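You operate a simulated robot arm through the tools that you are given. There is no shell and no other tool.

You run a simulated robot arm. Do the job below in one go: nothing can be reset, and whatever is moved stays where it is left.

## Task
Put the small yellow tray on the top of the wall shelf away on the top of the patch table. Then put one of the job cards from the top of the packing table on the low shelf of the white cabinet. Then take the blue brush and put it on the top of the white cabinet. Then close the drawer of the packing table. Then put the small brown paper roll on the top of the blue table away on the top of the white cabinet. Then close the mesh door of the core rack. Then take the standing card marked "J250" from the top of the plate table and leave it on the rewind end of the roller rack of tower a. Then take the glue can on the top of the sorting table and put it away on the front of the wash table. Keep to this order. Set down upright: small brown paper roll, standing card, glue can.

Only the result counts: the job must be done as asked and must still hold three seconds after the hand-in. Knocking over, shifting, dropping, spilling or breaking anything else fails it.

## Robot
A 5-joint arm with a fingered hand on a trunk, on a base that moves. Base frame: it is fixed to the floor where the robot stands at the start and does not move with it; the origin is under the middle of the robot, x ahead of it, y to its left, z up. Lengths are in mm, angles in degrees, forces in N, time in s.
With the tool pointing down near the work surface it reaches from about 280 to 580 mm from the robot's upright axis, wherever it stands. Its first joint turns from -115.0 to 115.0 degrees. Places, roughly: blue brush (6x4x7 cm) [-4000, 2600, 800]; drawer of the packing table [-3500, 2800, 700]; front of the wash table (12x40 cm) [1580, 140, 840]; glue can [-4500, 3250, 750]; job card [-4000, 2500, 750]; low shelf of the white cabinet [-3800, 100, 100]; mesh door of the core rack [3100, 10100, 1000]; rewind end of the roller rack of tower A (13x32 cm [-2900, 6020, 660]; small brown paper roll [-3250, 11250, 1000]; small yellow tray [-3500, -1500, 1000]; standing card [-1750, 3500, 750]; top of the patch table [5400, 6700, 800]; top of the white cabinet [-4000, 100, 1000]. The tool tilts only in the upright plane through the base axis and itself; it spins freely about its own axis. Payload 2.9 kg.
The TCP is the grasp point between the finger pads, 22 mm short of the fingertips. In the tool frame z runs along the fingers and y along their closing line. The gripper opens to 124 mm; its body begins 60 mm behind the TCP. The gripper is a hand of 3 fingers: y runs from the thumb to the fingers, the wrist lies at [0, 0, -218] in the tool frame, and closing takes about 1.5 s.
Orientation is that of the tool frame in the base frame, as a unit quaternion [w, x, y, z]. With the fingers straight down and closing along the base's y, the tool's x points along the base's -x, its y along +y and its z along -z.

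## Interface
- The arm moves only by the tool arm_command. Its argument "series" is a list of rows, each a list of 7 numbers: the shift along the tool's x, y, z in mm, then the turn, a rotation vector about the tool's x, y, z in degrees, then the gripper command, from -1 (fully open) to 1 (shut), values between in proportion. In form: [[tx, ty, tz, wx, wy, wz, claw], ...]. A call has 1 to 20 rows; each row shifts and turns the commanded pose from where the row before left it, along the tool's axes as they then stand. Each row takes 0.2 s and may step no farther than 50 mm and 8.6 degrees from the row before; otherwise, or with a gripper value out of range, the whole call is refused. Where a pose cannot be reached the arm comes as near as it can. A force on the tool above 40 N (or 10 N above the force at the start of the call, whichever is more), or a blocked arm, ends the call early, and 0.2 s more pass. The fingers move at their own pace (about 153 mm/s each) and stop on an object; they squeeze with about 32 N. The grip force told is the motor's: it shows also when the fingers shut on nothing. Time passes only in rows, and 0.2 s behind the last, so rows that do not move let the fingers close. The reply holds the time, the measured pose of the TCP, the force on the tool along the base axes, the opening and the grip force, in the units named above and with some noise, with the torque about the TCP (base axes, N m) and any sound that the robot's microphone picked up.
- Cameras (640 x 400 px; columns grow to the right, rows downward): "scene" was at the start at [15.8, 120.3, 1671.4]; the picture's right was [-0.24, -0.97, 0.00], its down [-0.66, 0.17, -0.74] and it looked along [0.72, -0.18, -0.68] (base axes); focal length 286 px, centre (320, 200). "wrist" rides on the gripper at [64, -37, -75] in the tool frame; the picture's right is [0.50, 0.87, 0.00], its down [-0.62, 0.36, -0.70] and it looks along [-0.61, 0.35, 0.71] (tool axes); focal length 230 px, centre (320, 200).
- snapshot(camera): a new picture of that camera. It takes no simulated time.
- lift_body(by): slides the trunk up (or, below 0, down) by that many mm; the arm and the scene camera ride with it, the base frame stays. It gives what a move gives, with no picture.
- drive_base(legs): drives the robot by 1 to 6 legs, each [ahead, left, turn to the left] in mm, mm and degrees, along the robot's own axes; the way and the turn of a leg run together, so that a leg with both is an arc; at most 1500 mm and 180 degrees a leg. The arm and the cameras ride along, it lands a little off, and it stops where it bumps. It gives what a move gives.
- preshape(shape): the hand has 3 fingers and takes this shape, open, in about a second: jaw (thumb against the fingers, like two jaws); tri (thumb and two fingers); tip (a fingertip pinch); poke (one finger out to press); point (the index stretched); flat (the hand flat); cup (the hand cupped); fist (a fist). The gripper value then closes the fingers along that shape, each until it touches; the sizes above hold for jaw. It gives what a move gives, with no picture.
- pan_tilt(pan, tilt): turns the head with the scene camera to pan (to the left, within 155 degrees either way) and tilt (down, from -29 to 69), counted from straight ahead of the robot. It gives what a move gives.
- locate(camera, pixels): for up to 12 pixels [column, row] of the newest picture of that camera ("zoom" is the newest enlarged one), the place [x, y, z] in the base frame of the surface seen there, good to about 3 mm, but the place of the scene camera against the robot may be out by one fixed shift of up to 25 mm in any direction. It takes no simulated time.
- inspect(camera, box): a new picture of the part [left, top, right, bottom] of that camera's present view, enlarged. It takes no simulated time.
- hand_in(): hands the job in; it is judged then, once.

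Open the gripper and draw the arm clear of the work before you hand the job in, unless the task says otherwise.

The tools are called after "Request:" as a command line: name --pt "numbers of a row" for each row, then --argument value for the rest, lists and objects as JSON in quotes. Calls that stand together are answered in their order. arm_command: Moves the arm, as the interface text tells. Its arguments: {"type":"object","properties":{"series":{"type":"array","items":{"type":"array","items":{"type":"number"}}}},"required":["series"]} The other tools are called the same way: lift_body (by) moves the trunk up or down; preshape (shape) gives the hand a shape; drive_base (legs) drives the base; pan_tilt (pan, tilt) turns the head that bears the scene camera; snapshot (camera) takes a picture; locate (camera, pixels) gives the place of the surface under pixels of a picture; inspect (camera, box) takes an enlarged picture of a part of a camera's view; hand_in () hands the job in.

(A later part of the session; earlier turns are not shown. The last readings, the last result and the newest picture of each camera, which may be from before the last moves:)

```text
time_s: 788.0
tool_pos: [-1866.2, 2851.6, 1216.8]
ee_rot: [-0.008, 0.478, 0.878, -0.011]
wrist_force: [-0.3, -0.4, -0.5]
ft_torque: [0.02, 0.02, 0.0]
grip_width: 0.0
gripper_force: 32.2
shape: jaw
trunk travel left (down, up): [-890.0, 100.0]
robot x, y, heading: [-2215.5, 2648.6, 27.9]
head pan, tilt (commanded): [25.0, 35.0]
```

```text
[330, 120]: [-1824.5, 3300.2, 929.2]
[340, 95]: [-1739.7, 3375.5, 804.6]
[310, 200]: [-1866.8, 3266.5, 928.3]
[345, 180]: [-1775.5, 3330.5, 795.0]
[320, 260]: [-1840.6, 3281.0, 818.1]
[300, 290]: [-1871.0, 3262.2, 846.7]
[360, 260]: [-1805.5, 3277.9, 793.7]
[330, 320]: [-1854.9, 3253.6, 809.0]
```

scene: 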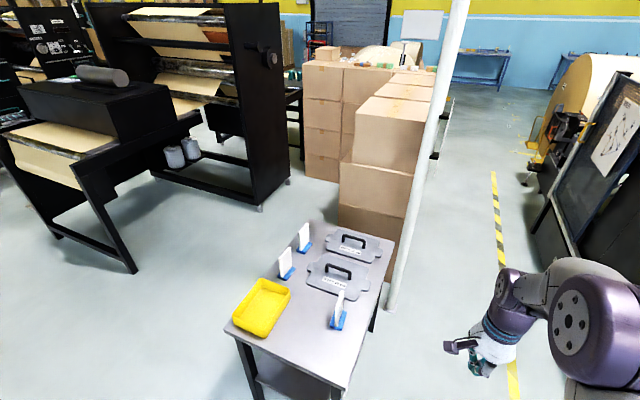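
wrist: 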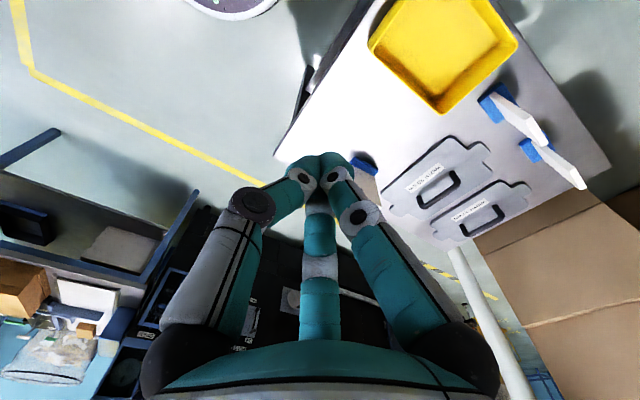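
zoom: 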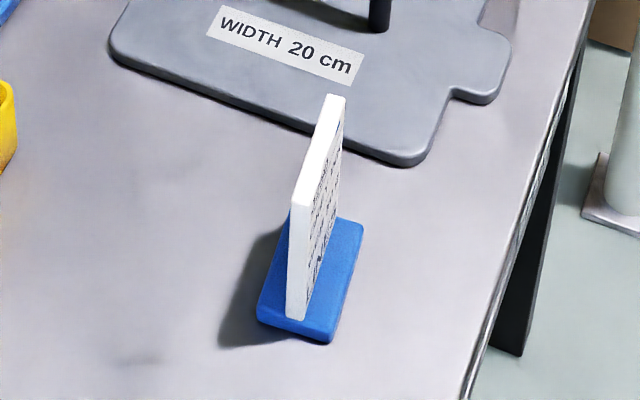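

The text is on its south-east face and too oblique. I check the free floor south of the table before moving there.

Request:
locate --camera "scene" --pixels '[[500, 230], [515, 380], [548, 240], [575, 250], [440, 330], [420, 390], [530, 195], [388, 305], [340, 385], [600, 120]]'

Request:
pan_tilt --pan -20 --tilt 35

Request:
snapshot --camera "scene"

Request:
locate --camera "scene" --pixels '[[200, 300], [250, 250], [300, 300], [350, 300], [400, 300], [300, 250], [350, 250], [250, 350], [300, 350], [220, 220]]'

```text
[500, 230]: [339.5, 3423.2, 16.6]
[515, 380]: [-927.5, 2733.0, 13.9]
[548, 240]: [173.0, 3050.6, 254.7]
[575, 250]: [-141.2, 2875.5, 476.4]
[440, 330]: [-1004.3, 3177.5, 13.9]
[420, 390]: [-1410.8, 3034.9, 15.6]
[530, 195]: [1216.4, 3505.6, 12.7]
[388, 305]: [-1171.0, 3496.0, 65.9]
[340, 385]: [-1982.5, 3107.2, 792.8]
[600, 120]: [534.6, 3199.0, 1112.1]
```

```text
time_s: 789.1
tool_pos: [-1866.9, 2852.0, 1217.6]
ee_rot: [-0.007, 0.478, 0.878, -0.011]
wrist_force: [0.5, 0.2, -0.5]
ft_torque: [-0.02, 0.0, -0.02]
grip_width: 0.1
gripper_force: 32.2
shape: jaw
trunk travel left (down, up): [-890.0, 100.0]
robot x, y, heading: [-2216.5, 2647.9, 27.5]
head pan, tilt (commanded): [-20.0, 35.0]
```

```text
taken
```

scene: 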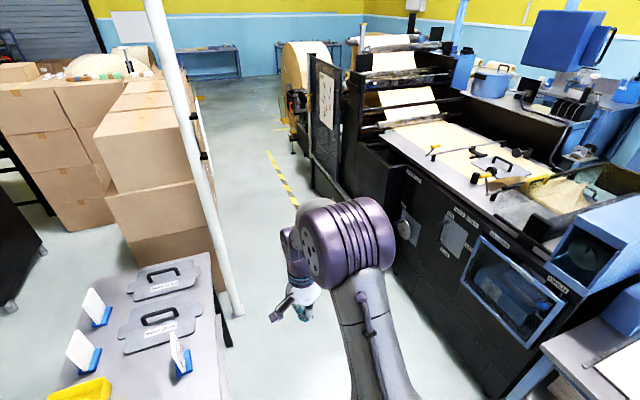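

```text
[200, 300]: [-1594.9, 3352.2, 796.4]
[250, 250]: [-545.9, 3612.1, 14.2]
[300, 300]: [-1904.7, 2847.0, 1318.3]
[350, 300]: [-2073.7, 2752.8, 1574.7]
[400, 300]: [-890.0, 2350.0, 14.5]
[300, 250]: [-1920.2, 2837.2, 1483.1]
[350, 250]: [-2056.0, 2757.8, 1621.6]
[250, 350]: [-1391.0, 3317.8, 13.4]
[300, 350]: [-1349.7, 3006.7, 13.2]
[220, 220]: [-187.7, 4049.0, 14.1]
```

The aisle south of the table is about 1.2 m wide. I move there to read the third card's face.

Request:
drive_base --legs '[[490, -255, 0]]'

Request:
pan_tilt --pan 79 --tilt 40

Request:
snapshot --camera "scene"

```text
time_s: 792.2
tool_pos: [-1319.6, 2843.3, 1216.8]
ee_rot: [-0.007, 0.483, 0.876, -0.011]
wrist_force: [0.2, -0.1, 0.1]
ft_torque: [0.0, 0.01, 0.03]
grip_width: 0.0
gripper_force: 31.9
shape: jaw
trunk travel left (down, up): [-890.0, 100.0]
robot x, y, heading: [-1675.0, 2640.7, 27.1]
head pan, tilt (commanded): [-20.0, 35.0]
```

```text
time_s: 794.0
tool_pos: [-1319.2, 2842.0, 1216.8]
ee_rot: [-0.007, 0.482, 0.876, -0.011]
wrist_force: [0.8, 1.2, 0.4]
ft_torque: [0.0, 0.02, 0.0]
grip_width: 0.2
gripper_force: 32.1
shape: jaw
trunk travel left (down, up): [-890.0, 100.0]
robot x, y, heading: [-1674.4, 2643.3, 27.0]
head pan, tilt (commanded): [79.0, 40.0]
```

```text
taken
```

scene: 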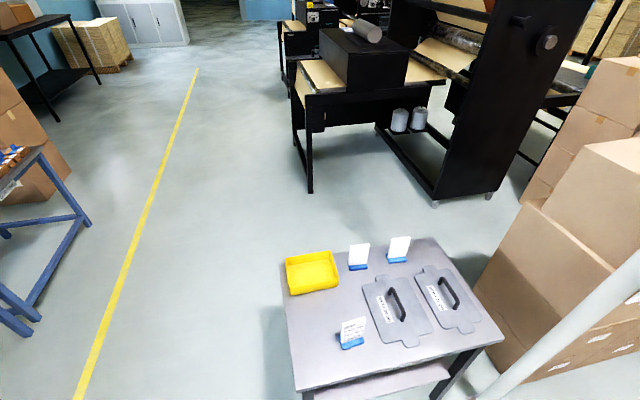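

Request:
inspect --camera "scene" --box '[325, 305, 385, 360]'

Request:
locate --camera "zoom" --pixels '[[200, 130], [375, 105], [280, 115], [300, 270], [330, 320], [215, 290], [400, 270], [320, 230], [230, 340], [420, 300]]'

```text
7.27 times, centred on (355, 332) of scene
```

zoom: 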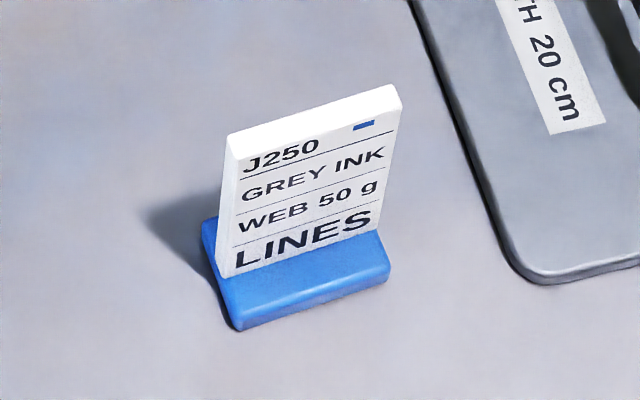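

```text
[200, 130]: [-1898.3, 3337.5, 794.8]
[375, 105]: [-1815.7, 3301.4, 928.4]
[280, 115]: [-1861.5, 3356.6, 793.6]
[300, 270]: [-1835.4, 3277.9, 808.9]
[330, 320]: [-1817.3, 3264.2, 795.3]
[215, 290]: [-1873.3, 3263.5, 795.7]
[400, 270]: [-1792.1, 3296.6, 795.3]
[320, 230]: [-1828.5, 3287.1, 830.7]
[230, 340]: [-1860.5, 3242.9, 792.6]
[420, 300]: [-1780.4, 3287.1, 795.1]
```

Confirmed: this is J250, at about [-1843, 3283] with its plane along bearing 33°. I turn to face the table and move up to its south edge.

Request:
drive_base --legs '[[0, 0, 85], [270, -119, 0]]'

Request:
pan_tilt --pan 5 --tilt 55

Request:
snapshot --camera "scene"

Request:
snapshot --camera "wrist"

```text
time_s: 799.6
tool_pos: [-1814.4, 3316.6, 1216.2]
ee_rot: [0.001, -0.222, 0.975, -0.013]
wrist_force: [0.3, 0.2, -0.3]
ft_torque: [0.0, -0.03, 0.0]
grip_width: 0.1
gripper_force: 32.0
shape: jaw
trunk travel left (down, up): [-890.0, 100.0]
robot x, y, heading: [-1659.7, 2946.3, 110.6]
head pan, tilt (commanded): [79.0, 40.0]
```

```text
time_s: 801.0
tool_pos: [-1814.8, 3318.1, 1217.5]
ee_rot: [0.002, -0.222, 0.975, -0.014]
wrist_force: [0.2, -0.1, -0.3]
ft_torque: [-0.03, -0.02, 0.01]
grip_width: 0.0
gripper_force: 32.1
shape: jaw
trunk travel left (down, up): [-890.0, 100.0]
robot x, y, heading: [-1658.8, 2946.4, 110.4]
head pan, tilt (commanded): [5.0, 55.0]
```

```text
taken
```

scene: 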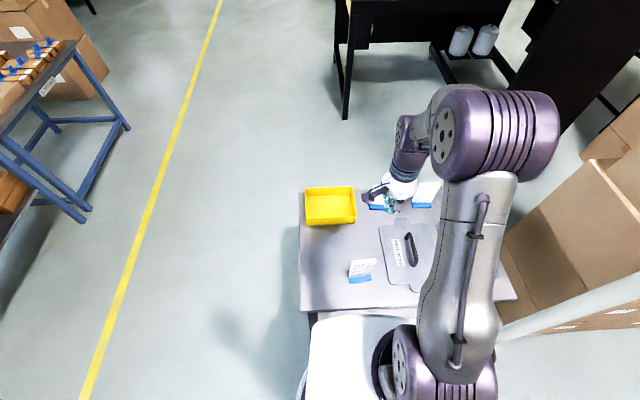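

```text
taken
```

wrist: 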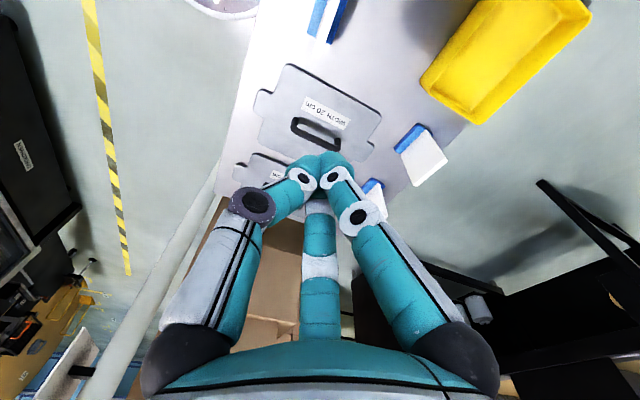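

I correct the small tool tilt, align the closing direction with the card's normal, and move above the card with the fingers half open.

Request:
arm_command --pt "0 0 0 -1.6 0 -7.3 -0.1" --pt "42.6 -14.1 0 0 0 0 -0.1" --pt "0 0 0 0 0 0 -0.1" --pt "0 0 0 0 0 0 -0.1"

Request:
lift_body --by -210

Request:
snapshot --camera "wrist"

```text
time_s: 802.0
tool_pos: [-1839.5, 3283.5, 1215.2]
ee_rot: [-0.001, -0.283, 0.959, 0.001]
wrist_force: [0.2, -0.1, -0.3]
ft_torque: [0.01, 0.0, 0.01]
grip_width: 68.2
gripper_force: 0.0
shape: jaw
trunk travel left (down, up): [-890.0, 100.0]
robot x, y, heading: [-1661.3, 2944.7, 110.2]
head pan, tilt (commanded): [5.0, 55.0]
```

```text
time_s: 804.3
tool_pos: [-1839.2, 3282.8, 1006.3]
ee_rot: [-0.001, -0.283, 0.959, 0.001]
wrist_force: [-0.3, -1.2, 0.0]
ft_torque: [0.01, -0.02, 0.04]
grip_width: 68.1
gripper_force: 0.1
shape: jaw
trunk travel left (down, up): [-680.0, 310.0]
robot x, y, heading: [-1657.8, 2944.4, 110.5]
head pan, tilt (commanded): [5.0, 55.0]
```

```text
taken
```

wrist: 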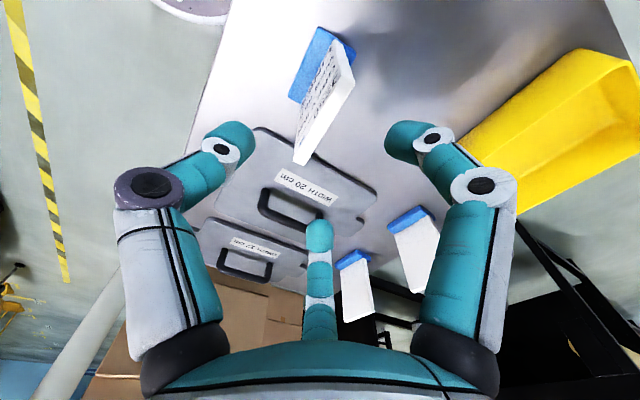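

The card is between thumb and finger in view at (328,105). I locate its top edge.

Request:
inspect --camera "wrist" --box '[260, 10, 400, 180]'

Request:
locate --camera "wrist" --pixels '[[353, 82], [302, 160], [328, 120], [335, 105], [310, 150], [345, 95], [310, 60], [250, 230], [330, 30]]'

```text
2.35 times, centred on (330, 95) of wrist
```

zoom: 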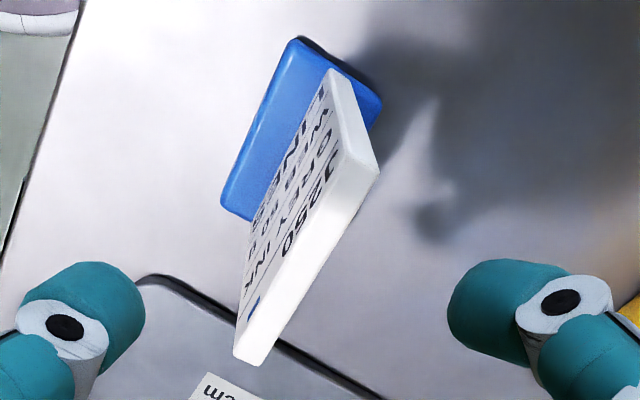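

```text
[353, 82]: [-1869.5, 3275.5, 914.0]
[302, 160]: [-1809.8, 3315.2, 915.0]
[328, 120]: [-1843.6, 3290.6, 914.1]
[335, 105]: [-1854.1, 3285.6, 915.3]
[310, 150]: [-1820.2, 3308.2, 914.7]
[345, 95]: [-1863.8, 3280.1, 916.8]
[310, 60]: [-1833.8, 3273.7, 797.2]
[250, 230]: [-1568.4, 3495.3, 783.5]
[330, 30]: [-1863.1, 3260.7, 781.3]
```

The card's top edge is centred at [-1840, 3295, 914]. I shift 17 mm to centre it between the fingers and descend to z≈885.

Request:
arm_command --pt "-5.9 16.7 0 0 0 0 -0.1" --pt "0 0 40 0 0 0 -0.1" --pt "0 0 40 0 0 0 -0.1" --pt "0 0 30 0 0 0 -0.1" --pt "0 0 11 0 0 0 -0.1" --pt "0 0 0 0 0 0 -0.1"

Request:
snapshot --camera "wrist"

```text
time_s: 805.7
tool_pos: [-1844.0, 3301.3, 883.1]
ee_rot: [0.0, -0.284, 0.959, 0.002]
wrist_force: [-0.1, -0.7, -0.4]
ft_torque: [-0.03, 0.03, 0.0]
grip_width: 68.2
gripper_force: 0.0
shape: jaw
trunk travel left (down, up): [-680.0, 310.0]
robot x, y, heading: [-1658.5, 2943.6, 110.4]
head pan, tilt (commanded): [5.0, 55.0]
```

```text
taken
```

wrist: 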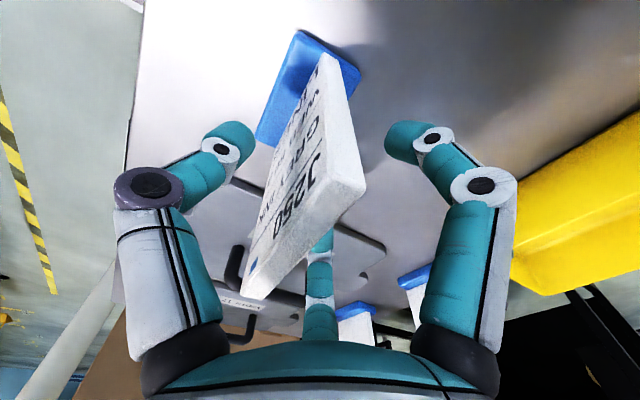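

The card is well centred. I close gently.

Request:
arm_command --pt "0 0 0 0 0 0 0.3" --pt "0 0 0 0 0 0 0.6" --pt "0 0 0 0 0 0 0.8" --pt "0 0 0 0 0 0 1" --pt "0 0 0 0 0 0 1" --pt "0 0 0 0 0 0 1"

Request:
snapshot --camera "wrist"

```text
time_s: 807.1
tool_pos: [-1844.0, 3300.8, 883.0]
ee_rot: [0.0, -0.284, 0.959, 0.001]
wrist_force: [-0.2, -0.6, -0.4]
ft_torque: [-0.03, 0.04, -0.04]
grip_width: 11.0
gripper_force: 32.2
shape: jaw
trunk travel left (down, up): [-680.0, 310.0]
robot x, y, heading: [-1659.5, 2945.0, 110.4]
head pan, tilt (commanded): [5.0, 55.0]
```

```text
taken
```

wrist: 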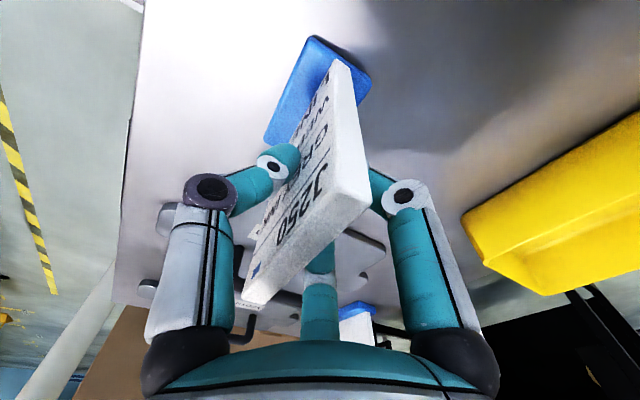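

Gripped at 11 mm. I lift slowly and check the card hangs straight.

Request:
arm_command --pt "0 0 -8 0 0 0 1" --pt "0 0 -15 0 0 0 1" --pt "0 0 -25 0 0 0 1" --pt "0 0 -30 0 0 0 1" --pt "0 0 0 0 0 0 1"

Request:
snapshot --camera "wrist"

Request:
inspect --camera "wrist" --box '[220, 10, 420, 320]'

Request:
locate --camera "wrist" --pixels '[[290, 130], [268, 135], [310, 45], [365, 75], [350, 180], [260, 295], [340, 80], [330, 60]]'

```text
time_s: 808.3
tool_pos: [-1842.2, 3300.5, 963.0]
ee_rot: [0.0, -0.283, 0.959, 0.001]
wrist_force: [-0.2, 0.0, -0.6]
ft_torque: [-0.01, 0.03, 0.01]
grip_width: 10.6
gripper_force: 31.8
shape: jaw
trunk travel left (down, up): [-680.0, 310.0]
robot x, y, heading: [-1662.8, 2941.2, 110.2]
head pan, tilt (commanded): [5.0, 55.0]
```

```text
taken
```

wrist: 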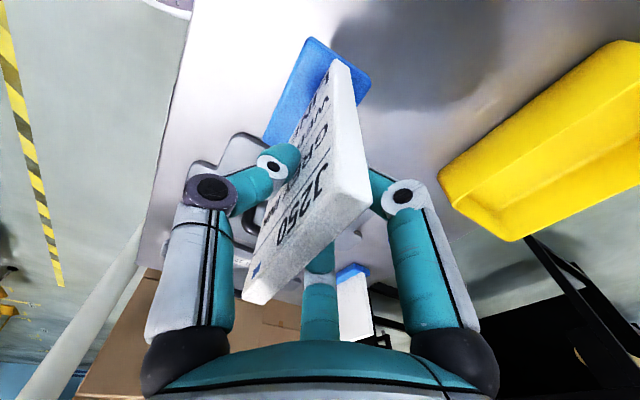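

```text
1.29 times, centred on (320, 165) of wrist
```

zoom: 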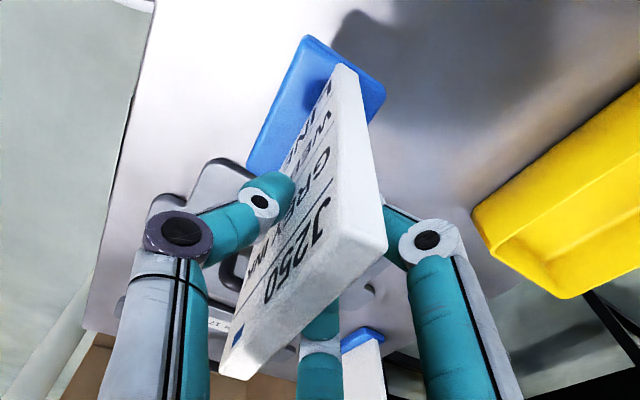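

```text
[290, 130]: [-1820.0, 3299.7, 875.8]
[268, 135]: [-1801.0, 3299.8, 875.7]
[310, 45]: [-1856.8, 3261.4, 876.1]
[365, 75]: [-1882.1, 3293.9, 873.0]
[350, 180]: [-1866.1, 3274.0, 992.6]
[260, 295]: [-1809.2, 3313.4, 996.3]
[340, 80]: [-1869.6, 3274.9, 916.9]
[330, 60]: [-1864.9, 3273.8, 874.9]
```

The card hangs level. I raise to travel height, back off and drive out to the corridor and north toward tower A.

Request:
lift_body --by 210

Request:
drive_base --legs '[[-198, -25, 0], [-94, 744, 0], [1347, 170, 0], [1347, 170, 0]]'

Request:
snapshot --camera "wrist"

```text
time_s: 810.5
tool_pos: [-1843.1, 3301.2, 1172.2]
ee_rot: [0.0, -0.283, 0.959, 0.001]
wrist_force: [0.3, -0.3, -1.6]
ft_torque: [0.01, 0.01, 0.01]
grip_width: 10.7
gripper_force: 32.1
shape: jaw
trunk travel left (down, up): [-890.0, 100.0]
robot x, y, heading: [-1657.9, 2942.4, 110.1]
head pan, tilt (commanded): [5.0, 55.0]
```

```text
time_s: 828.6
tool_pos: [-3630.8, 5210.5, 1171.4]
ee_rot: [0.0, -0.273, 0.962, 0.001]
wrist_force: [0.3, 0.4, -1.0]
ft_torque: [0.01, 0.01, 0.02]
grip_width: 10.4
gripper_force: 31.9
shape: jaw
trunk travel left (down, up): [-890.0, 100.0]
robot x, y, heading: [-3455.1, 4846.6, 109.3]
head pan, tilt (commanded): [5.0, 55.0]
```

```text
taken
```

wrist: 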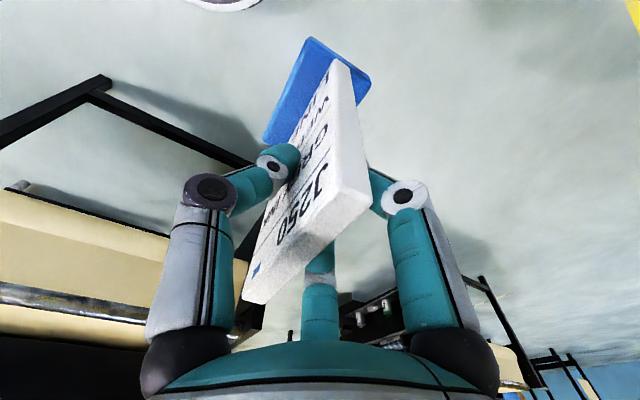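

I go on north, then turn to face south at tower A's north side.

Request:
drive_base --legs '[[1341, 193, 0], [0, 0, -171.8]]'

Request:
pan_tilt --pan 40 --tilt 30

Request:
snapshot --camera "scene"

```text
time_s: 842.2
tool_pos: [-3813.9, 5761.0, 1172.3]
ee_rot: [0.001, 0.93, 0.366, 0.001]
wrist_force: [-0.1, -0.6, 0.1]
ft_torque: [0.02, 0.02, 0.03]
grip_width: 10.7
gripper_force: 32.0
shape: jaw
trunk travel left (down, up): [-890.0, 100.0]
robot x, y, heading: [-4054.6, 6079.3, -59.6]
head pan, tilt (commanded): [5.0, 55.0]
```

```text
time_s: 843.2
tool_pos: [-3814.2, 5759.5, 1172.8]
ee_rot: [0.002, 0.93, 0.367, 0.001]
wrist_force: [0.1, 0.4, -1.5]
ft_torque: [0.0, 0.0, 0.05]
grip_width: 10.6
gripper_force: 31.5
shape: jaw
trunk travel left (down, up): [-890.0, 100.0]
robot x, y, heading: [-4056.6, 6080.7, -59.6]
head pan, tilt (commanded): [40.0, 30.0]
```

```text
taken
```

scene: 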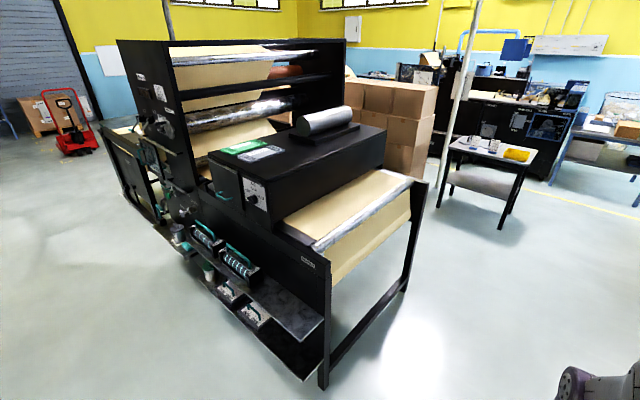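

The rack's upper shelf with its free rewind end is at (285,305). I zoom and locate its edges, the rollers and the panel above.

Request:
inspect --camera "scene" --box '[180, 210, 360, 380]'

Request:
locate --camera "zoom" --pixels '[[470, 285], [420, 320], [250, 230], [300, 205], [350, 250], [390, 260], [300, 240], [270, 190], [290, 170], [460, 130], [510, 150], [330, 230]]'

```text
2.35 times, centred on (270, 295) of scene
```

zoom: 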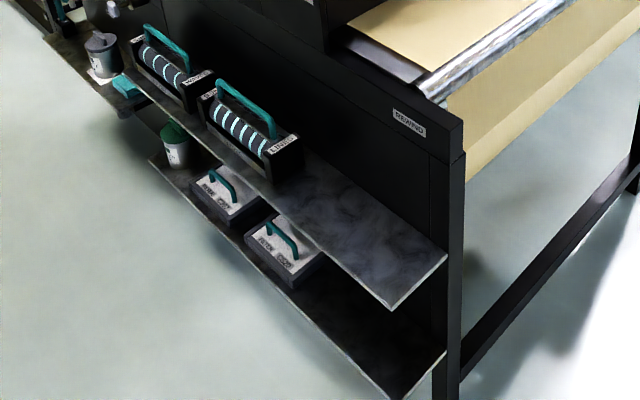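

```text
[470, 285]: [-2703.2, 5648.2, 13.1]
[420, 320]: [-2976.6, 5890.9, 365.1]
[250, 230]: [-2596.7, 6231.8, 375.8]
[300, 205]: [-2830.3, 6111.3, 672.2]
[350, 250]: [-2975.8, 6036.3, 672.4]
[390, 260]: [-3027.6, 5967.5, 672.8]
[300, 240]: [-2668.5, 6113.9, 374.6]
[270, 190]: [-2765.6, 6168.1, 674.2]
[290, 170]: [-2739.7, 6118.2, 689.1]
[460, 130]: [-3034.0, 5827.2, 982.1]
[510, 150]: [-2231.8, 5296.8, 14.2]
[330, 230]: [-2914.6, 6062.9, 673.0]
```

I locate the shelf's corners and edges more precisely.

Request:
locate --camera "zoom" --pixels '[[391, 300], [442, 260], [360, 278], [300, 232], [280, 210], [330, 165], [380, 210], [400, 270], [370, 240], [340, 215], [300, 165], [415, 245]]'

```text
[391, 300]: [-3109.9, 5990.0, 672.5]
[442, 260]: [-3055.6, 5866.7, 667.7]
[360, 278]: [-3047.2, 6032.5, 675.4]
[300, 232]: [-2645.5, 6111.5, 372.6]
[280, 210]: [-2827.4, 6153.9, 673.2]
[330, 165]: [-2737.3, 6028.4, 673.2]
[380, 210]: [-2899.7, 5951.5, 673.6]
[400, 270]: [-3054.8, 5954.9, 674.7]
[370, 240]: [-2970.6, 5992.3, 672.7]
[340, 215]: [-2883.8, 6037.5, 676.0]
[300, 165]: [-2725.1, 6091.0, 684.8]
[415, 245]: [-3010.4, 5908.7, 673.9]
```

The shelf's free end spans roughly [-3056,5867]–[-2725,6091], z≈659. I align and drive east to stand in front of it.

Request:
drive_base --legs '[[0, 0, -2.9], [10, 960, 0]]'

Request:
pan_tilt --pan 10 --tilt 50

Request:
snapshot --camera "scene"

Request:
snapshot --camera "wrist"

```text
time_s: 848.5
tool_pos: [-3012.6, 6144.0, 1171.2]
ee_rot: [0.001, 0.946, 0.326, -0.001]
wrist_force: [-0.6, -0.4, -0.9]
ft_torque: [0.02, 0.01, 0.0]
grip_width: 10.6
gripper_force: 32.5
shape: jaw
trunk travel left (down, up): [-890.0, 100.0]
robot x, y, heading: [-3226.2, 6487.1, -64.6]
head pan, tilt (commanded): [40.0, 30.0]
```

```text
time_s: 849.5
tool_pos: [-3011.7, 6143.9, 1172.2]
ee_rot: [0.001, 0.946, 0.325, 0.001]
wrist_force: [-0.3, 0.0, -1.1]
ft_torque: [0.01, 0.03, -0.04]
grip_width: 10.5
gripper_force: 31.8
shape: jaw
trunk travel left (down, up): [-890.0, 100.0]
robot x, y, heading: [-3223.7, 6484.2, -64.3]
head pan, tilt (commanded): [10.0, 50.0]
```

```text
taken
```

scene: 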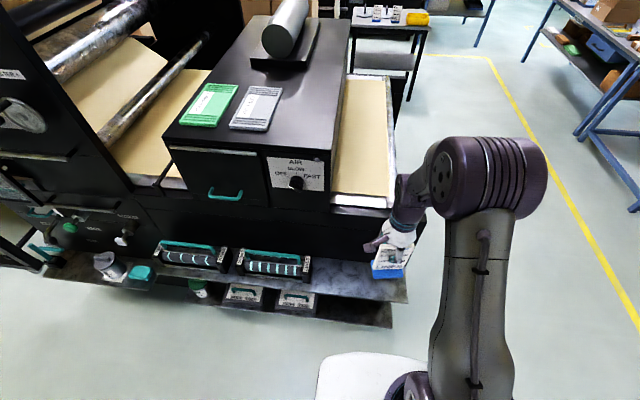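

```text
taken
```

wrist: 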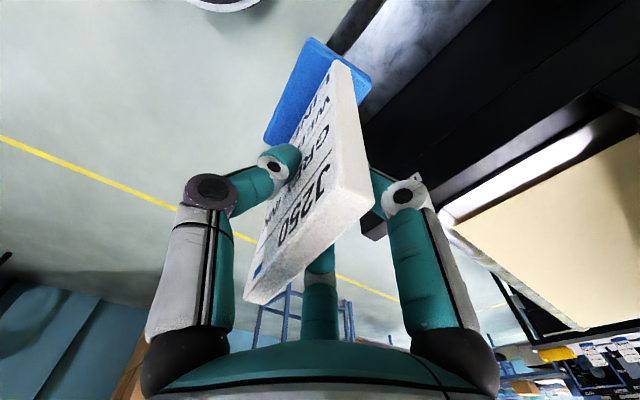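

I locate the shelf surface around the free end and the roller's end from this view.

Request:
locate --camera "scene" --pixels '[[350, 275], [325, 285], [403, 298], [340, 262], [315, 275], [310, 262], [325, 262], [360, 290], [350, 225], [330, 292], [365, 262], [407, 280]]'

Request:
inspect --camera "scene" --box '[280, 210, 430, 330]'

Request:
locate --camera "wrist" --pixels '[[400, 60], [420, 30], [370, 50], [440, 70], [460, 20], [380, 20], [390, 90], [520, 50]]'

```text
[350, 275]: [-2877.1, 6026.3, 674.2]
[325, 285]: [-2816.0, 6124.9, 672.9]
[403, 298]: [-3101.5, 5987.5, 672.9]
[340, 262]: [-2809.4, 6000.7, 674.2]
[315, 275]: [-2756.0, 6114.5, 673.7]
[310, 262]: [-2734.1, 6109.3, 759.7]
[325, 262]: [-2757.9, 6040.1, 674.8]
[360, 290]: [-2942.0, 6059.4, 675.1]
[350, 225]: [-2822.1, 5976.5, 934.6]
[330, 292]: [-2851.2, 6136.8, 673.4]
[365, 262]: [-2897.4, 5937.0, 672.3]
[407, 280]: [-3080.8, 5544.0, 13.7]
```

```text
3.33 times, centred on (355, 270) of scene
```

zoom: 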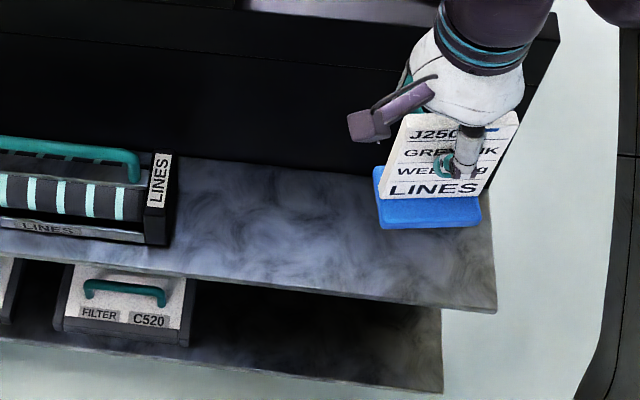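

```text
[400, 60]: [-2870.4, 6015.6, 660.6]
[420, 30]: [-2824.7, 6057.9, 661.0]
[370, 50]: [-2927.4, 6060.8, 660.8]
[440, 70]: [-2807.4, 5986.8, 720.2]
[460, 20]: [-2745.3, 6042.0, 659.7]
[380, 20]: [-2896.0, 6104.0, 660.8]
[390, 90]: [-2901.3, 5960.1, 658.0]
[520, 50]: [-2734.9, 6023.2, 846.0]
```

Shelf z≈660.5, its panel plane is ~90 mm behind the spot I want. I drive 110 mm closer and 45 mm left.

Request:
drive_base --legs '[[110, 45, 0]]'

```text
time_s: 850.7
tool_pos: [-2924.8, 6065.0, 1173.5]
ee_rot: [0.002, 0.946, 0.324, 0.0]
wrist_force: [0.4, -0.2, -1.6]
ft_torque: [-0.01, 0.02, -0.02]
grip_width: 10.4
gripper_force: 31.6
shape: jaw
trunk travel left (down, up): [-890.0, 100.0]
robot x, y, heading: [-3137.0, 6402.8, -64.6]
head pan, tilt (commanded): [10.0, 50.0]
```

I check that the AIR box above doesn't overhang the shelf, then align and move over the spot.

Request:
snapshot --camera "scene"

Request:
locate --camera "scene" --pixels '[[290, 190], [315, 195], [250, 190], [330, 225], [380, 230], [280, 240]]'

Request:
arm_command --pt "0 0 0 0 0 5.25 1" --pt "0 0 0 0 0 5.25 1" --pt "-13.7 18.8 0 0 0 0 1" --pt "-13.8 18.8 0 0 0 0 1" --pt "0 0 0 0 0 0 1"

```text
taken
```

scene: 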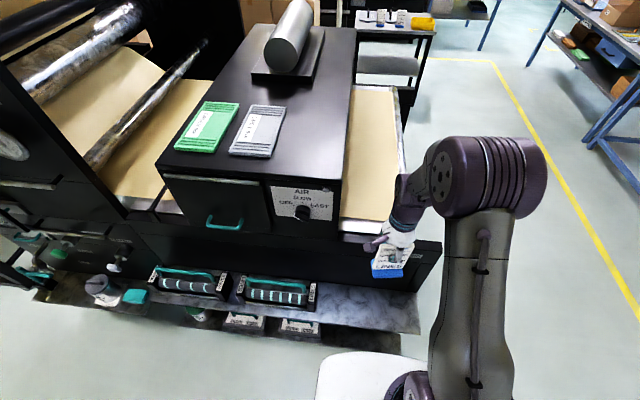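

```text
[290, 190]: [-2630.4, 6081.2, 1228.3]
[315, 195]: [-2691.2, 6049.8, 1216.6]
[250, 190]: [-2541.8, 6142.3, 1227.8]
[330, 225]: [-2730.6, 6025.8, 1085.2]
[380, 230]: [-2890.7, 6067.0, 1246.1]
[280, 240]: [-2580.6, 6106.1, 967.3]
```

```text
time_s: 851.9
tool_pos: [-2930.6, 6015.2, 1171.9]
ee_rot: [0.0, 0.971, 0.237, 0.0]
wrist_force: [0.0, -0.3, -0.9]
ft_torque: [0.01, -0.01, 0.02]
grip_width: 10.6
gripper_force: 32.1
shape: jaw
trunk travel left (down, up): [-890.0, 100.0]
robot x, y, heading: [-3141.4, 6402.9, -64.4]
head pan, tilt (commanded): [10.0, 50.0]
```

The box front is flush with the panel and ends before my spot. I lower the trunk 350 mm and check the position over the shelf.

Request:
lift_body --by -350

Request:
snapshot --camera "wrist"

Request:
locate --camera "wrist" --pixels '[[430, 60], [370, 20], [400, 90], [300, 30], [285, 100], [325, 45], [365, 80], [440, 110], [480, 30], [260, 190], [380, 130], [250, 60]]'

Request:
snapshot --camera "scene"

```text
time_s: 855.3
tool_pos: [-2931.4, 6014.3, 820.4]
ee_rot: [0.001, 0.972, 0.237, 0.001]
wrist_force: [-0.3, 0.5, -0.3]
ft_torque: [0.01, -0.01, 0.01]
grip_width: 10.7
gripper_force: 31.7
shape: jaw
trunk travel left (down, up): [-540.0, 450.0]
robot x, y, heading: [-3138.2, 6404.0, -64.6]
head pan, tilt (commanded): [10.0, 50.0]
```

```text
taken
```

wrist: 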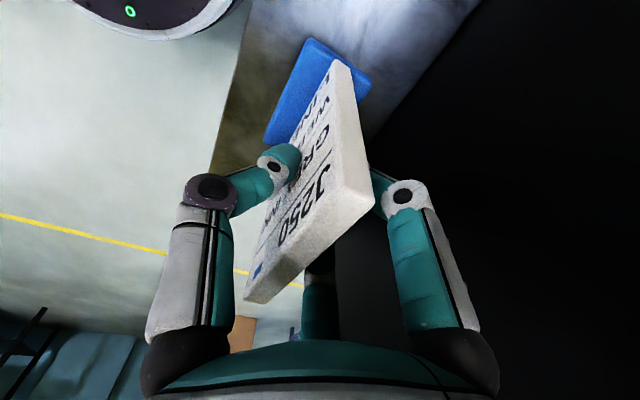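

```text
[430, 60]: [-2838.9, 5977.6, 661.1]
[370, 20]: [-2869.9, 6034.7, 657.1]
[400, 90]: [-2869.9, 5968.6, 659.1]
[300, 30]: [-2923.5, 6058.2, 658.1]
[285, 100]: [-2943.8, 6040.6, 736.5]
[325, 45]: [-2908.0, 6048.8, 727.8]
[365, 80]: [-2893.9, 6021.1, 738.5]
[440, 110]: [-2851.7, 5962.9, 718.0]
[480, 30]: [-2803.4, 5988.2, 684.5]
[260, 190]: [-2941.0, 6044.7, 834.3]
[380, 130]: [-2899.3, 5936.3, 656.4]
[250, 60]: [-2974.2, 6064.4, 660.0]
```

```text
taken
```

scene: 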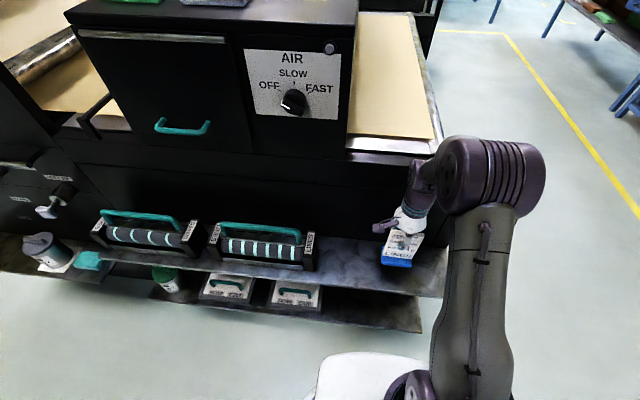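

The base will land centred on the shelf depth (~35 mm from the outer edge). I lower 53 mm, then creep down until contact.

Request:
arm_command --pt "0 0 25 0 0 0 1" --pt "0 0 20 0 0 0 1" --pt "0 0 8 0 0 0 1" --pt "0 0 0 0 0 0 1"

Request:
arm_command --pt "0 0 2 0 0 0 1" --pt "0 0 1.5 0 0 0 1" --pt "0 0 1 0 0 0 1" --pt "0 0 0 0 0 0 1"

```text
time_s: 856.3
tool_pos: [-2930.0, 6013.8, 769.5]
ee_rot: [0.001, 0.972, 0.237, 0.001]
wrist_force: [-0.3, -0.1, 0.2]
ft_torque: [0.0, -0.01, 0.01]
grip_width: 10.4
gripper_force: 31.8
shape: jaw
trunk travel left (down, up): [-540.0, 450.0]
robot x, y, heading: [-3139.2, 6402.8, -64.4]
head pan, tilt (commanded): [10.0, 50.0]
```

```text
time_s: 857.3
tool_pos: [-2930.8, 6014.7, 764.6]
ee_rot: [0.001, 0.972, 0.237, 0.0]
wrist_force: [0.0, -0.3, -1.3]
ft_torque: [0.01, 0.0, -0.03]
grip_width: 10.5
gripper_force: 31.4
shape: jaw
trunk travel left (down, up): [-540.0, 450.0]
robot x, y, heading: [-3139.6, 6404.7, -64.5]
head pan, tilt (commanded): [10.0, 50.0]
```

Not yet in contact at z=764.6. I creep down 1 mm at a time.

Request:
arm_command --pt "0 0 1 0 0 0 1" --pt "0 0 1 0 0 0 1" --pt "0 0 1 0 0 0 1" --pt "0 0 0 0 0 0 1"

```text
time_s: 858.3
tool_pos: [-2932.0, 6013.9, 761.3]
ee_rot: [0.002, 0.971, 0.237, 0.001]
wrist_force: [0.7, -1.1, 3.1]
ft_torque: [0.02, 0.01, -0.01]
grip_width: 10.7
gripper_force: 31.6
shape: jaw
trunk travel left (down, up): [-540.0, 450.0]
robot x, y, heading: [-3139.9, 6401.2, -64.8]
head pan, tilt (commanded): [10.0, 50.0]
```

Contact (3 N). I open the fingers slowly and then rise straight up.

Request:
arm_command --pt "0 0 0 0 0 0 0.85" --pt "0 0 0 0 0 0 0.7" --pt "0 0 0 0 0 0 0.5" --pt "0 0 0 0 0 0 0.3" --pt "0 0 0 0 0 0 0.3" --pt "0 0 0 0 0 0 0.3"

Request:
snapshot --camera "wrist"

```text
time_s: 859.7
tool_pos: [-2931.7, 6014.1, 760.5]
ee_rot: [0.001, 0.971, 0.237, 0.0]
wrist_force: [0.4, -0.5, 0.2]
ft_torque: [-0.02, 0.0, 0.01]
grip_width: 42.8
gripper_force: 0.1
shape: jaw
trunk travel left (down, up): [-540.0, 450.0]
robot x, y, heading: [-3137.2, 6402.8, -64.5]
head pan, tilt (commanded): [10.0, 50.0]
```

```text
taken
```

wrist: 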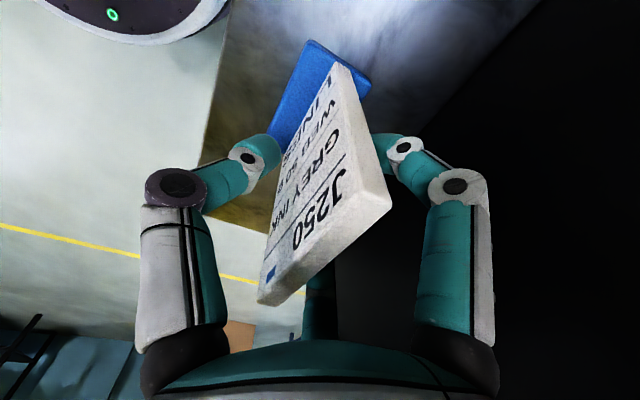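

The card stands free between the open fingers. I rise straight up in careful steps.

Request:
arm_command --pt "0 0 -10 0 0 0 0.2" --pt "0 0 -20 0 0 0 0.2" --pt "0 0 -30 0 0 0 0.2" --pt "0 0 -35 0 0 0 0.2" --pt "0 0 -40 0 0 0 0.2" --pt "0 0 -40 0 0 0 0.2" --pt "0 0 0 0 0 0 0.2"

Request:
snapshot --camera "wrist"

Request:
snapshot --camera "scene"

```text
time_s: 861.3
tool_pos: [-2932.8, 6012.6, 938.0]
ee_rot: [0.001, 0.972, 0.237, 0.0]
wrist_force: [0.1, -0.7, 0.3]
ft_torque: [-0.02, -0.02, -0.03]
grip_width: 49.3
gripper_force: 0.0
shape: jaw
trunk travel left (down, up): [-540.0, 450.0]
robot x, y, heading: [-3139.2, 6403.8, -64.7]
head pan, tilt (commanded): [10.0, 50.0]
```

```text
taken
```

wrist: 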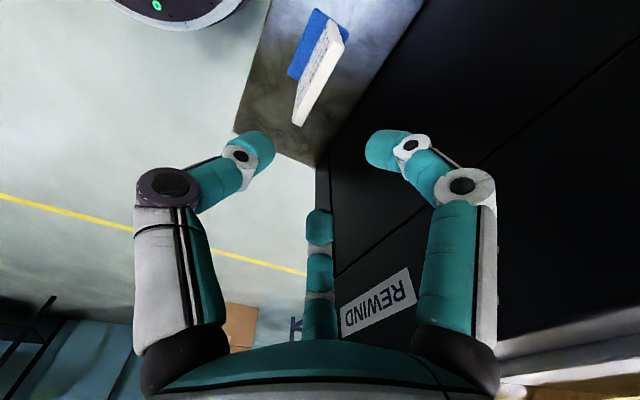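

```text
taken
```

scene: 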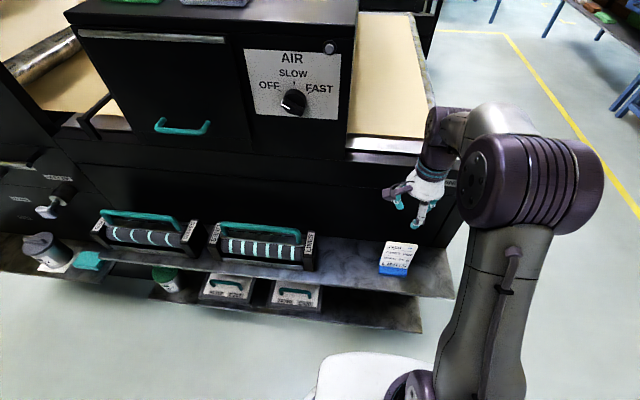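

The J250 card stands upright on the rewind end. I raise, back away and head down the corridor for the last item, the glue can.

Request:
lift_body --by 260

Request:
drive_base --legs '[[-120, 0, 2.1], [0, -1100, 0]]'

Request:
pan_tilt --pan 75 --tilt 25

Request:
inspect --camera "scene" --box '[220, 150, 420, 330]'

```text
time_s: 864.0
tool_pos: [-2933.1, 6015.7, 1197.0]
ee_rot: [0.001, 0.971, 0.237, 0.0]
wrist_force: [-0.3, 0.7, -1.0]
ft_torque: [0.01, 0.01, -0.01]
grip_width: 49.2
gripper_force: 0.1
shape: jaw
trunk travel left (down, up): [-800.0, 190.0]
robot x, y, heading: [-3136.8, 6403.3, -64.2]
head pan, tilt (commanded): [10.0, 50.0]
```

```text
time_s: 870.4
tool_pos: [-3933.0, 5621.0, 1197.2]
ee_rot: [0.001, 0.966, 0.26, 0.0]
wrist_force: [-0.3, 0.7, -0.3]
ft_torque: [-0.02, -0.02, 0.02]
grip_width: 49.4
gripper_force: 0.1
shape: jaw
trunk travel left (down, up): [-800.0, 190.0]
robot x, y, heading: [-4155.1, 5999.0, -61.8]
head pan, tilt (commanded): [10.0, 50.0]
```

```text
time_s: 871.8
tool_pos: [-3933.6, 5619.4, 1197.4]
ee_rot: [0.001, 0.965, 0.261, 0.0]
wrist_force: [0.0, 0.0, 0.3]
ft_torque: [0.0, 0.01, 0.02]
grip_width: 49.3
gripper_force: 0.0
shape: jaw
trunk travel left (down, up): [-800.0, 190.0]
robot x, y, heading: [-4156.9, 5997.7, -61.8]
head pan, tilt (commanded): [75.0, 25.0]
```

```text
2.22 times, centred on (320, 240) of scene
```

zoom: 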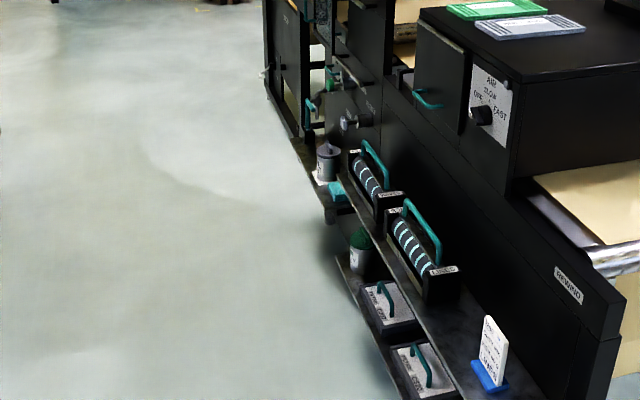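

The card stands well on the shelf. I drive south alongside the sorting table and look at it for the glue can.

Request:
drive_base --legs '[[1100, -60, 0], [1100, -60, 0]]'

Request:
pan_tilt --pan -85 --tilt 30

Request:
snapshot --camera "scene"

```text
time_s: 882.7
tool_pos: [-3015.9, 3601.2, 1197.3]
ee_rot: [0.002, 0.969, 0.247, 0.001]
wrist_force: [-0.6, 0.0, 0.6]
ft_torque: [-0.01, 0.0, 0.02]
grip_width: 49.3
gripper_force: 0.2
shape: jaw
trunk travel left (down, up): [-800.0, 190.0]
robot x, y, heading: [-3227.8, 3987.6, -63.3]
head pan, tilt (commanded): [75.0, 25.0]
```

```text
time_s: 885.2
tool_pos: [-3016.2, 3601.0, 1197.6]
ee_rot: [0.002, 0.969, 0.247, -0.001]
wrist_force: [-0.5, 0.6, -0.4]
ft_torque: [0.04, 0.03, 0.03]
grip_width: 49.3
gripper_force: 0.1
shape: jaw
trunk travel left (down, up): [-800.0, 190.0]
robot x, y, heading: [-3225.3, 3986.3, -63.4]
head pan, tilt (commanded): [-85.0, 30.0]
```

```text
taken
```

scene: 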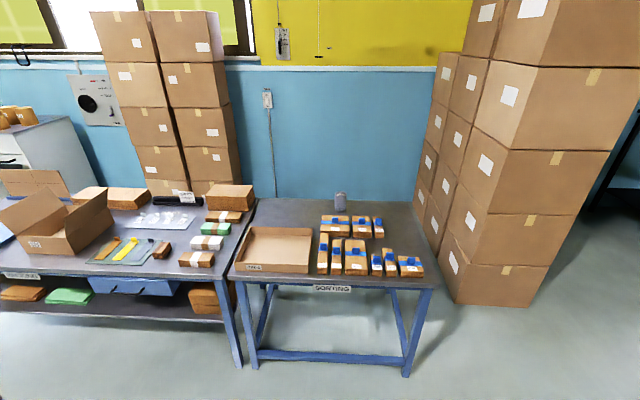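

The sorting table's grey can is at (341,202) near its back edge. I zoom in on it.

Request:
inspect --camera "scene" --box '[300, 170, 400, 250]'

Request:
locate --camera "zoom" --pixels '[[257, 135], [257, 165], [257, 190], [235, 160], [280, 160], [330, 190], [180, 190], [150, 160], [420, 165], [257, 205]]'

Request:
locate --camera "scene" --pixels '[[413, 205], [255, 200], [430, 283], [230, 275], [458, 300], [420, 210], [330, 197], [455, 240]]'

```text
5.00 times, centred on (350, 210) of scene
```

zoom: 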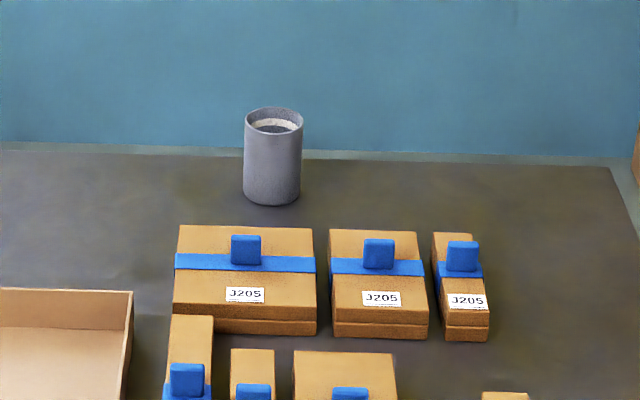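

```text
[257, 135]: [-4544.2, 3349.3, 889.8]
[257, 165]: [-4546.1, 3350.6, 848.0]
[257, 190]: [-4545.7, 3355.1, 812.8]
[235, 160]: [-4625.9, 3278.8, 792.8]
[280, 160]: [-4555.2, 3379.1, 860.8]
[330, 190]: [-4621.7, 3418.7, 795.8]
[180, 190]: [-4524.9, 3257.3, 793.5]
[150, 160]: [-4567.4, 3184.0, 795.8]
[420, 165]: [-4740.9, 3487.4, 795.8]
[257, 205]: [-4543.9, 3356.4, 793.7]
```

```text
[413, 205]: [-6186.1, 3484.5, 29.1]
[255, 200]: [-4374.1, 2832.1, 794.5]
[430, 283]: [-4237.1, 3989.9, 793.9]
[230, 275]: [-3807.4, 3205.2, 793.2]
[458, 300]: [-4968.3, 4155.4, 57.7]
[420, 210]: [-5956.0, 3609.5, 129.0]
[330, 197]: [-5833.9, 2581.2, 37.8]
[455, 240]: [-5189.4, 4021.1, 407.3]
```

The open-topped glue can is at about [-4573, 3340], best reached from the wall-side lane. I drive back toward the gap between the table corners.

Request:
drive_base --legs '[[960, -122, 0], [960, -122, 0]]'

```text
time_s: 894.9
tool_pos: [-2285.9, 1804.2, 1196.7]
ee_rot: [0.002, 0.961, 0.278, 0.0]
wrist_force: [-0.1, 0.1, 0.6]
ft_torque: [-0.01, 0.01, -0.01]
grip_width: 49.4
gripper_force: 0.0
shape: jaw
trunk travel left (down, up): [-800.0, 190.0]
robot x, y, heading: [-2525.8, 2177.1, -59.7]
head pan, tilt (commanded): [-85.0, 30.0]
```

At [-2526, 2177]. I go to the gap's midpoint and through it.

Request:
drive_base --legs '[[400, -426, 0]]'

Request:
drive_base --legs '[[366, -312, 0]]'

```text
time_s: 898.2
tool_pos: [-2439.4, 1235.5, 1197.0]
ee_rot: [0.003, 0.959, 0.283, 0.0]
wrist_force: [0.2, 0.0, -0.3]
ft_torque: [-0.01, -0.01, 0.0]
grip_width: 49.3
gripper_force: 0.1
shape: jaw
trunk travel left (down, up): [-800.0, 190.0]
robot x, y, heading: [-2682.5, 1602.5, -59.0]
head pan, tilt (commanded): [-85.0, 30.0]
```

```text
time_s: 901.1
tool_pos: [-2543.4, 757.3, 1195.5]
ee_rot: [0.001, 0.962, 0.273, 0.001]
wrist_force: [0.2, -0.6, 0.3]
ft_torque: [0.0, 0.04, 0.02]
grip_width: 49.4
gripper_force: 0.1
shape: jaw
trunk travel left (down, up): [-800.0, 190.0]
robot x, y, heading: [-2777.5, 1129.8, -60.1]
head pan, tilt (commanded): [-85.0, 30.0]
```

I turn to face the tables again and enter the wall-side lane.

Request:
drive_base --legs '[[0, 0, 87.6], [-839, 165, 0], [-160, 120, 0]]'

```text
time_s: 910.5
tool_pos: [-3416.7, 1153.5, 1197.1]
ee_rot: [0.001, 0.521, 0.853, 0.002]
wrist_force: [-0.3, -0.5, 0.4]
ft_torque: [0.0, -0.01, -0.01]
grip_width: 49.3
gripper_force: 0.1
shape: jaw
trunk travel left (down, up): [-800.0, 190.0]
robot x, y, heading: [-3809.5, 949.1, 25.1]
head pan, tilt (commanded): [-85.0, 30.0]
```

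I align and drive up the lane to the sorting table.

Request:
drive_base --legs '[[0, 0, 2.4], [-10, 820, 0], [-10, 820, 0], [0, 780, 0]]'

Request:
pan_tilt --pan 5 --tilt 55

Request:
snapshot --camera "scene"

Request:
snapshot --camera "wrist"

```text
time_s: 923.0
tool_pos: [-4506.7, 3293.7, 1197.6]
ee_rot: [0.0, 0.519, 0.855, 0.001]
wrist_force: [-0.3, 0.2, 0.1]
ft_torque: [0.02, 0.0, 0.01]
grip_width: 49.4
gripper_force: 0.1
shape: jaw
trunk travel left (down, up): [-800.0, 190.0]
robot x, y, heading: [-4900.2, 3087.2, 25.7]
head pan, tilt (commanded): [-85.0, 30.0]
```

```text
time_s: 924.6
tool_pos: [-4506.8, 3293.7, 1196.8]
ee_rot: [0.001, 0.519, 0.855, 0.001]
wrist_force: [-0.7, 0.2, 0.2]
ft_torque: [-0.02, 0.0, 0.0]
grip_width: 49.6
gripper_force: 0.2
shape: jaw
trunk travel left (down, up): [-800.0, 190.0]
robot x, y, heading: [-4893.3, 3088.6, 25.8]
head pan, tilt (commanded): [5.0, 55.0]
```

```text
taken
```

scene: 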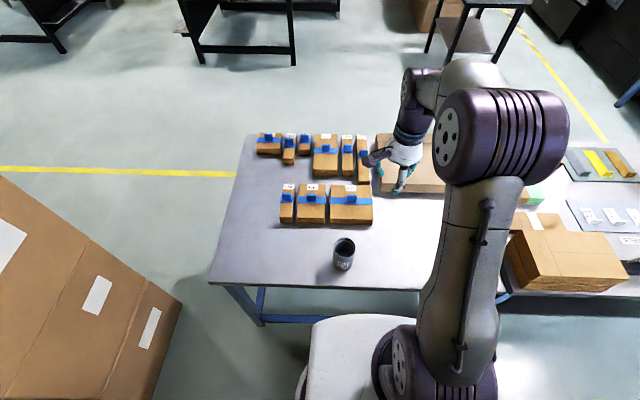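

```text
taken
```

wrist: 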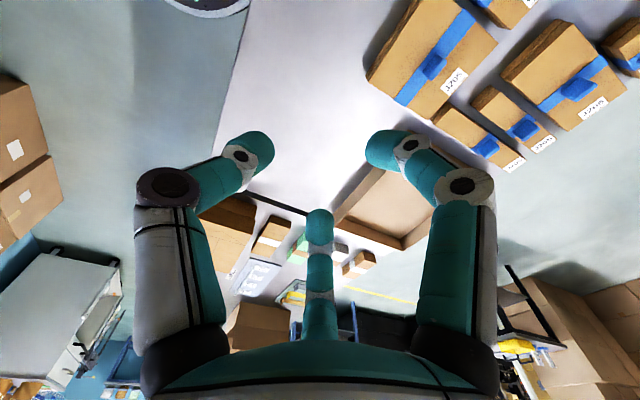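

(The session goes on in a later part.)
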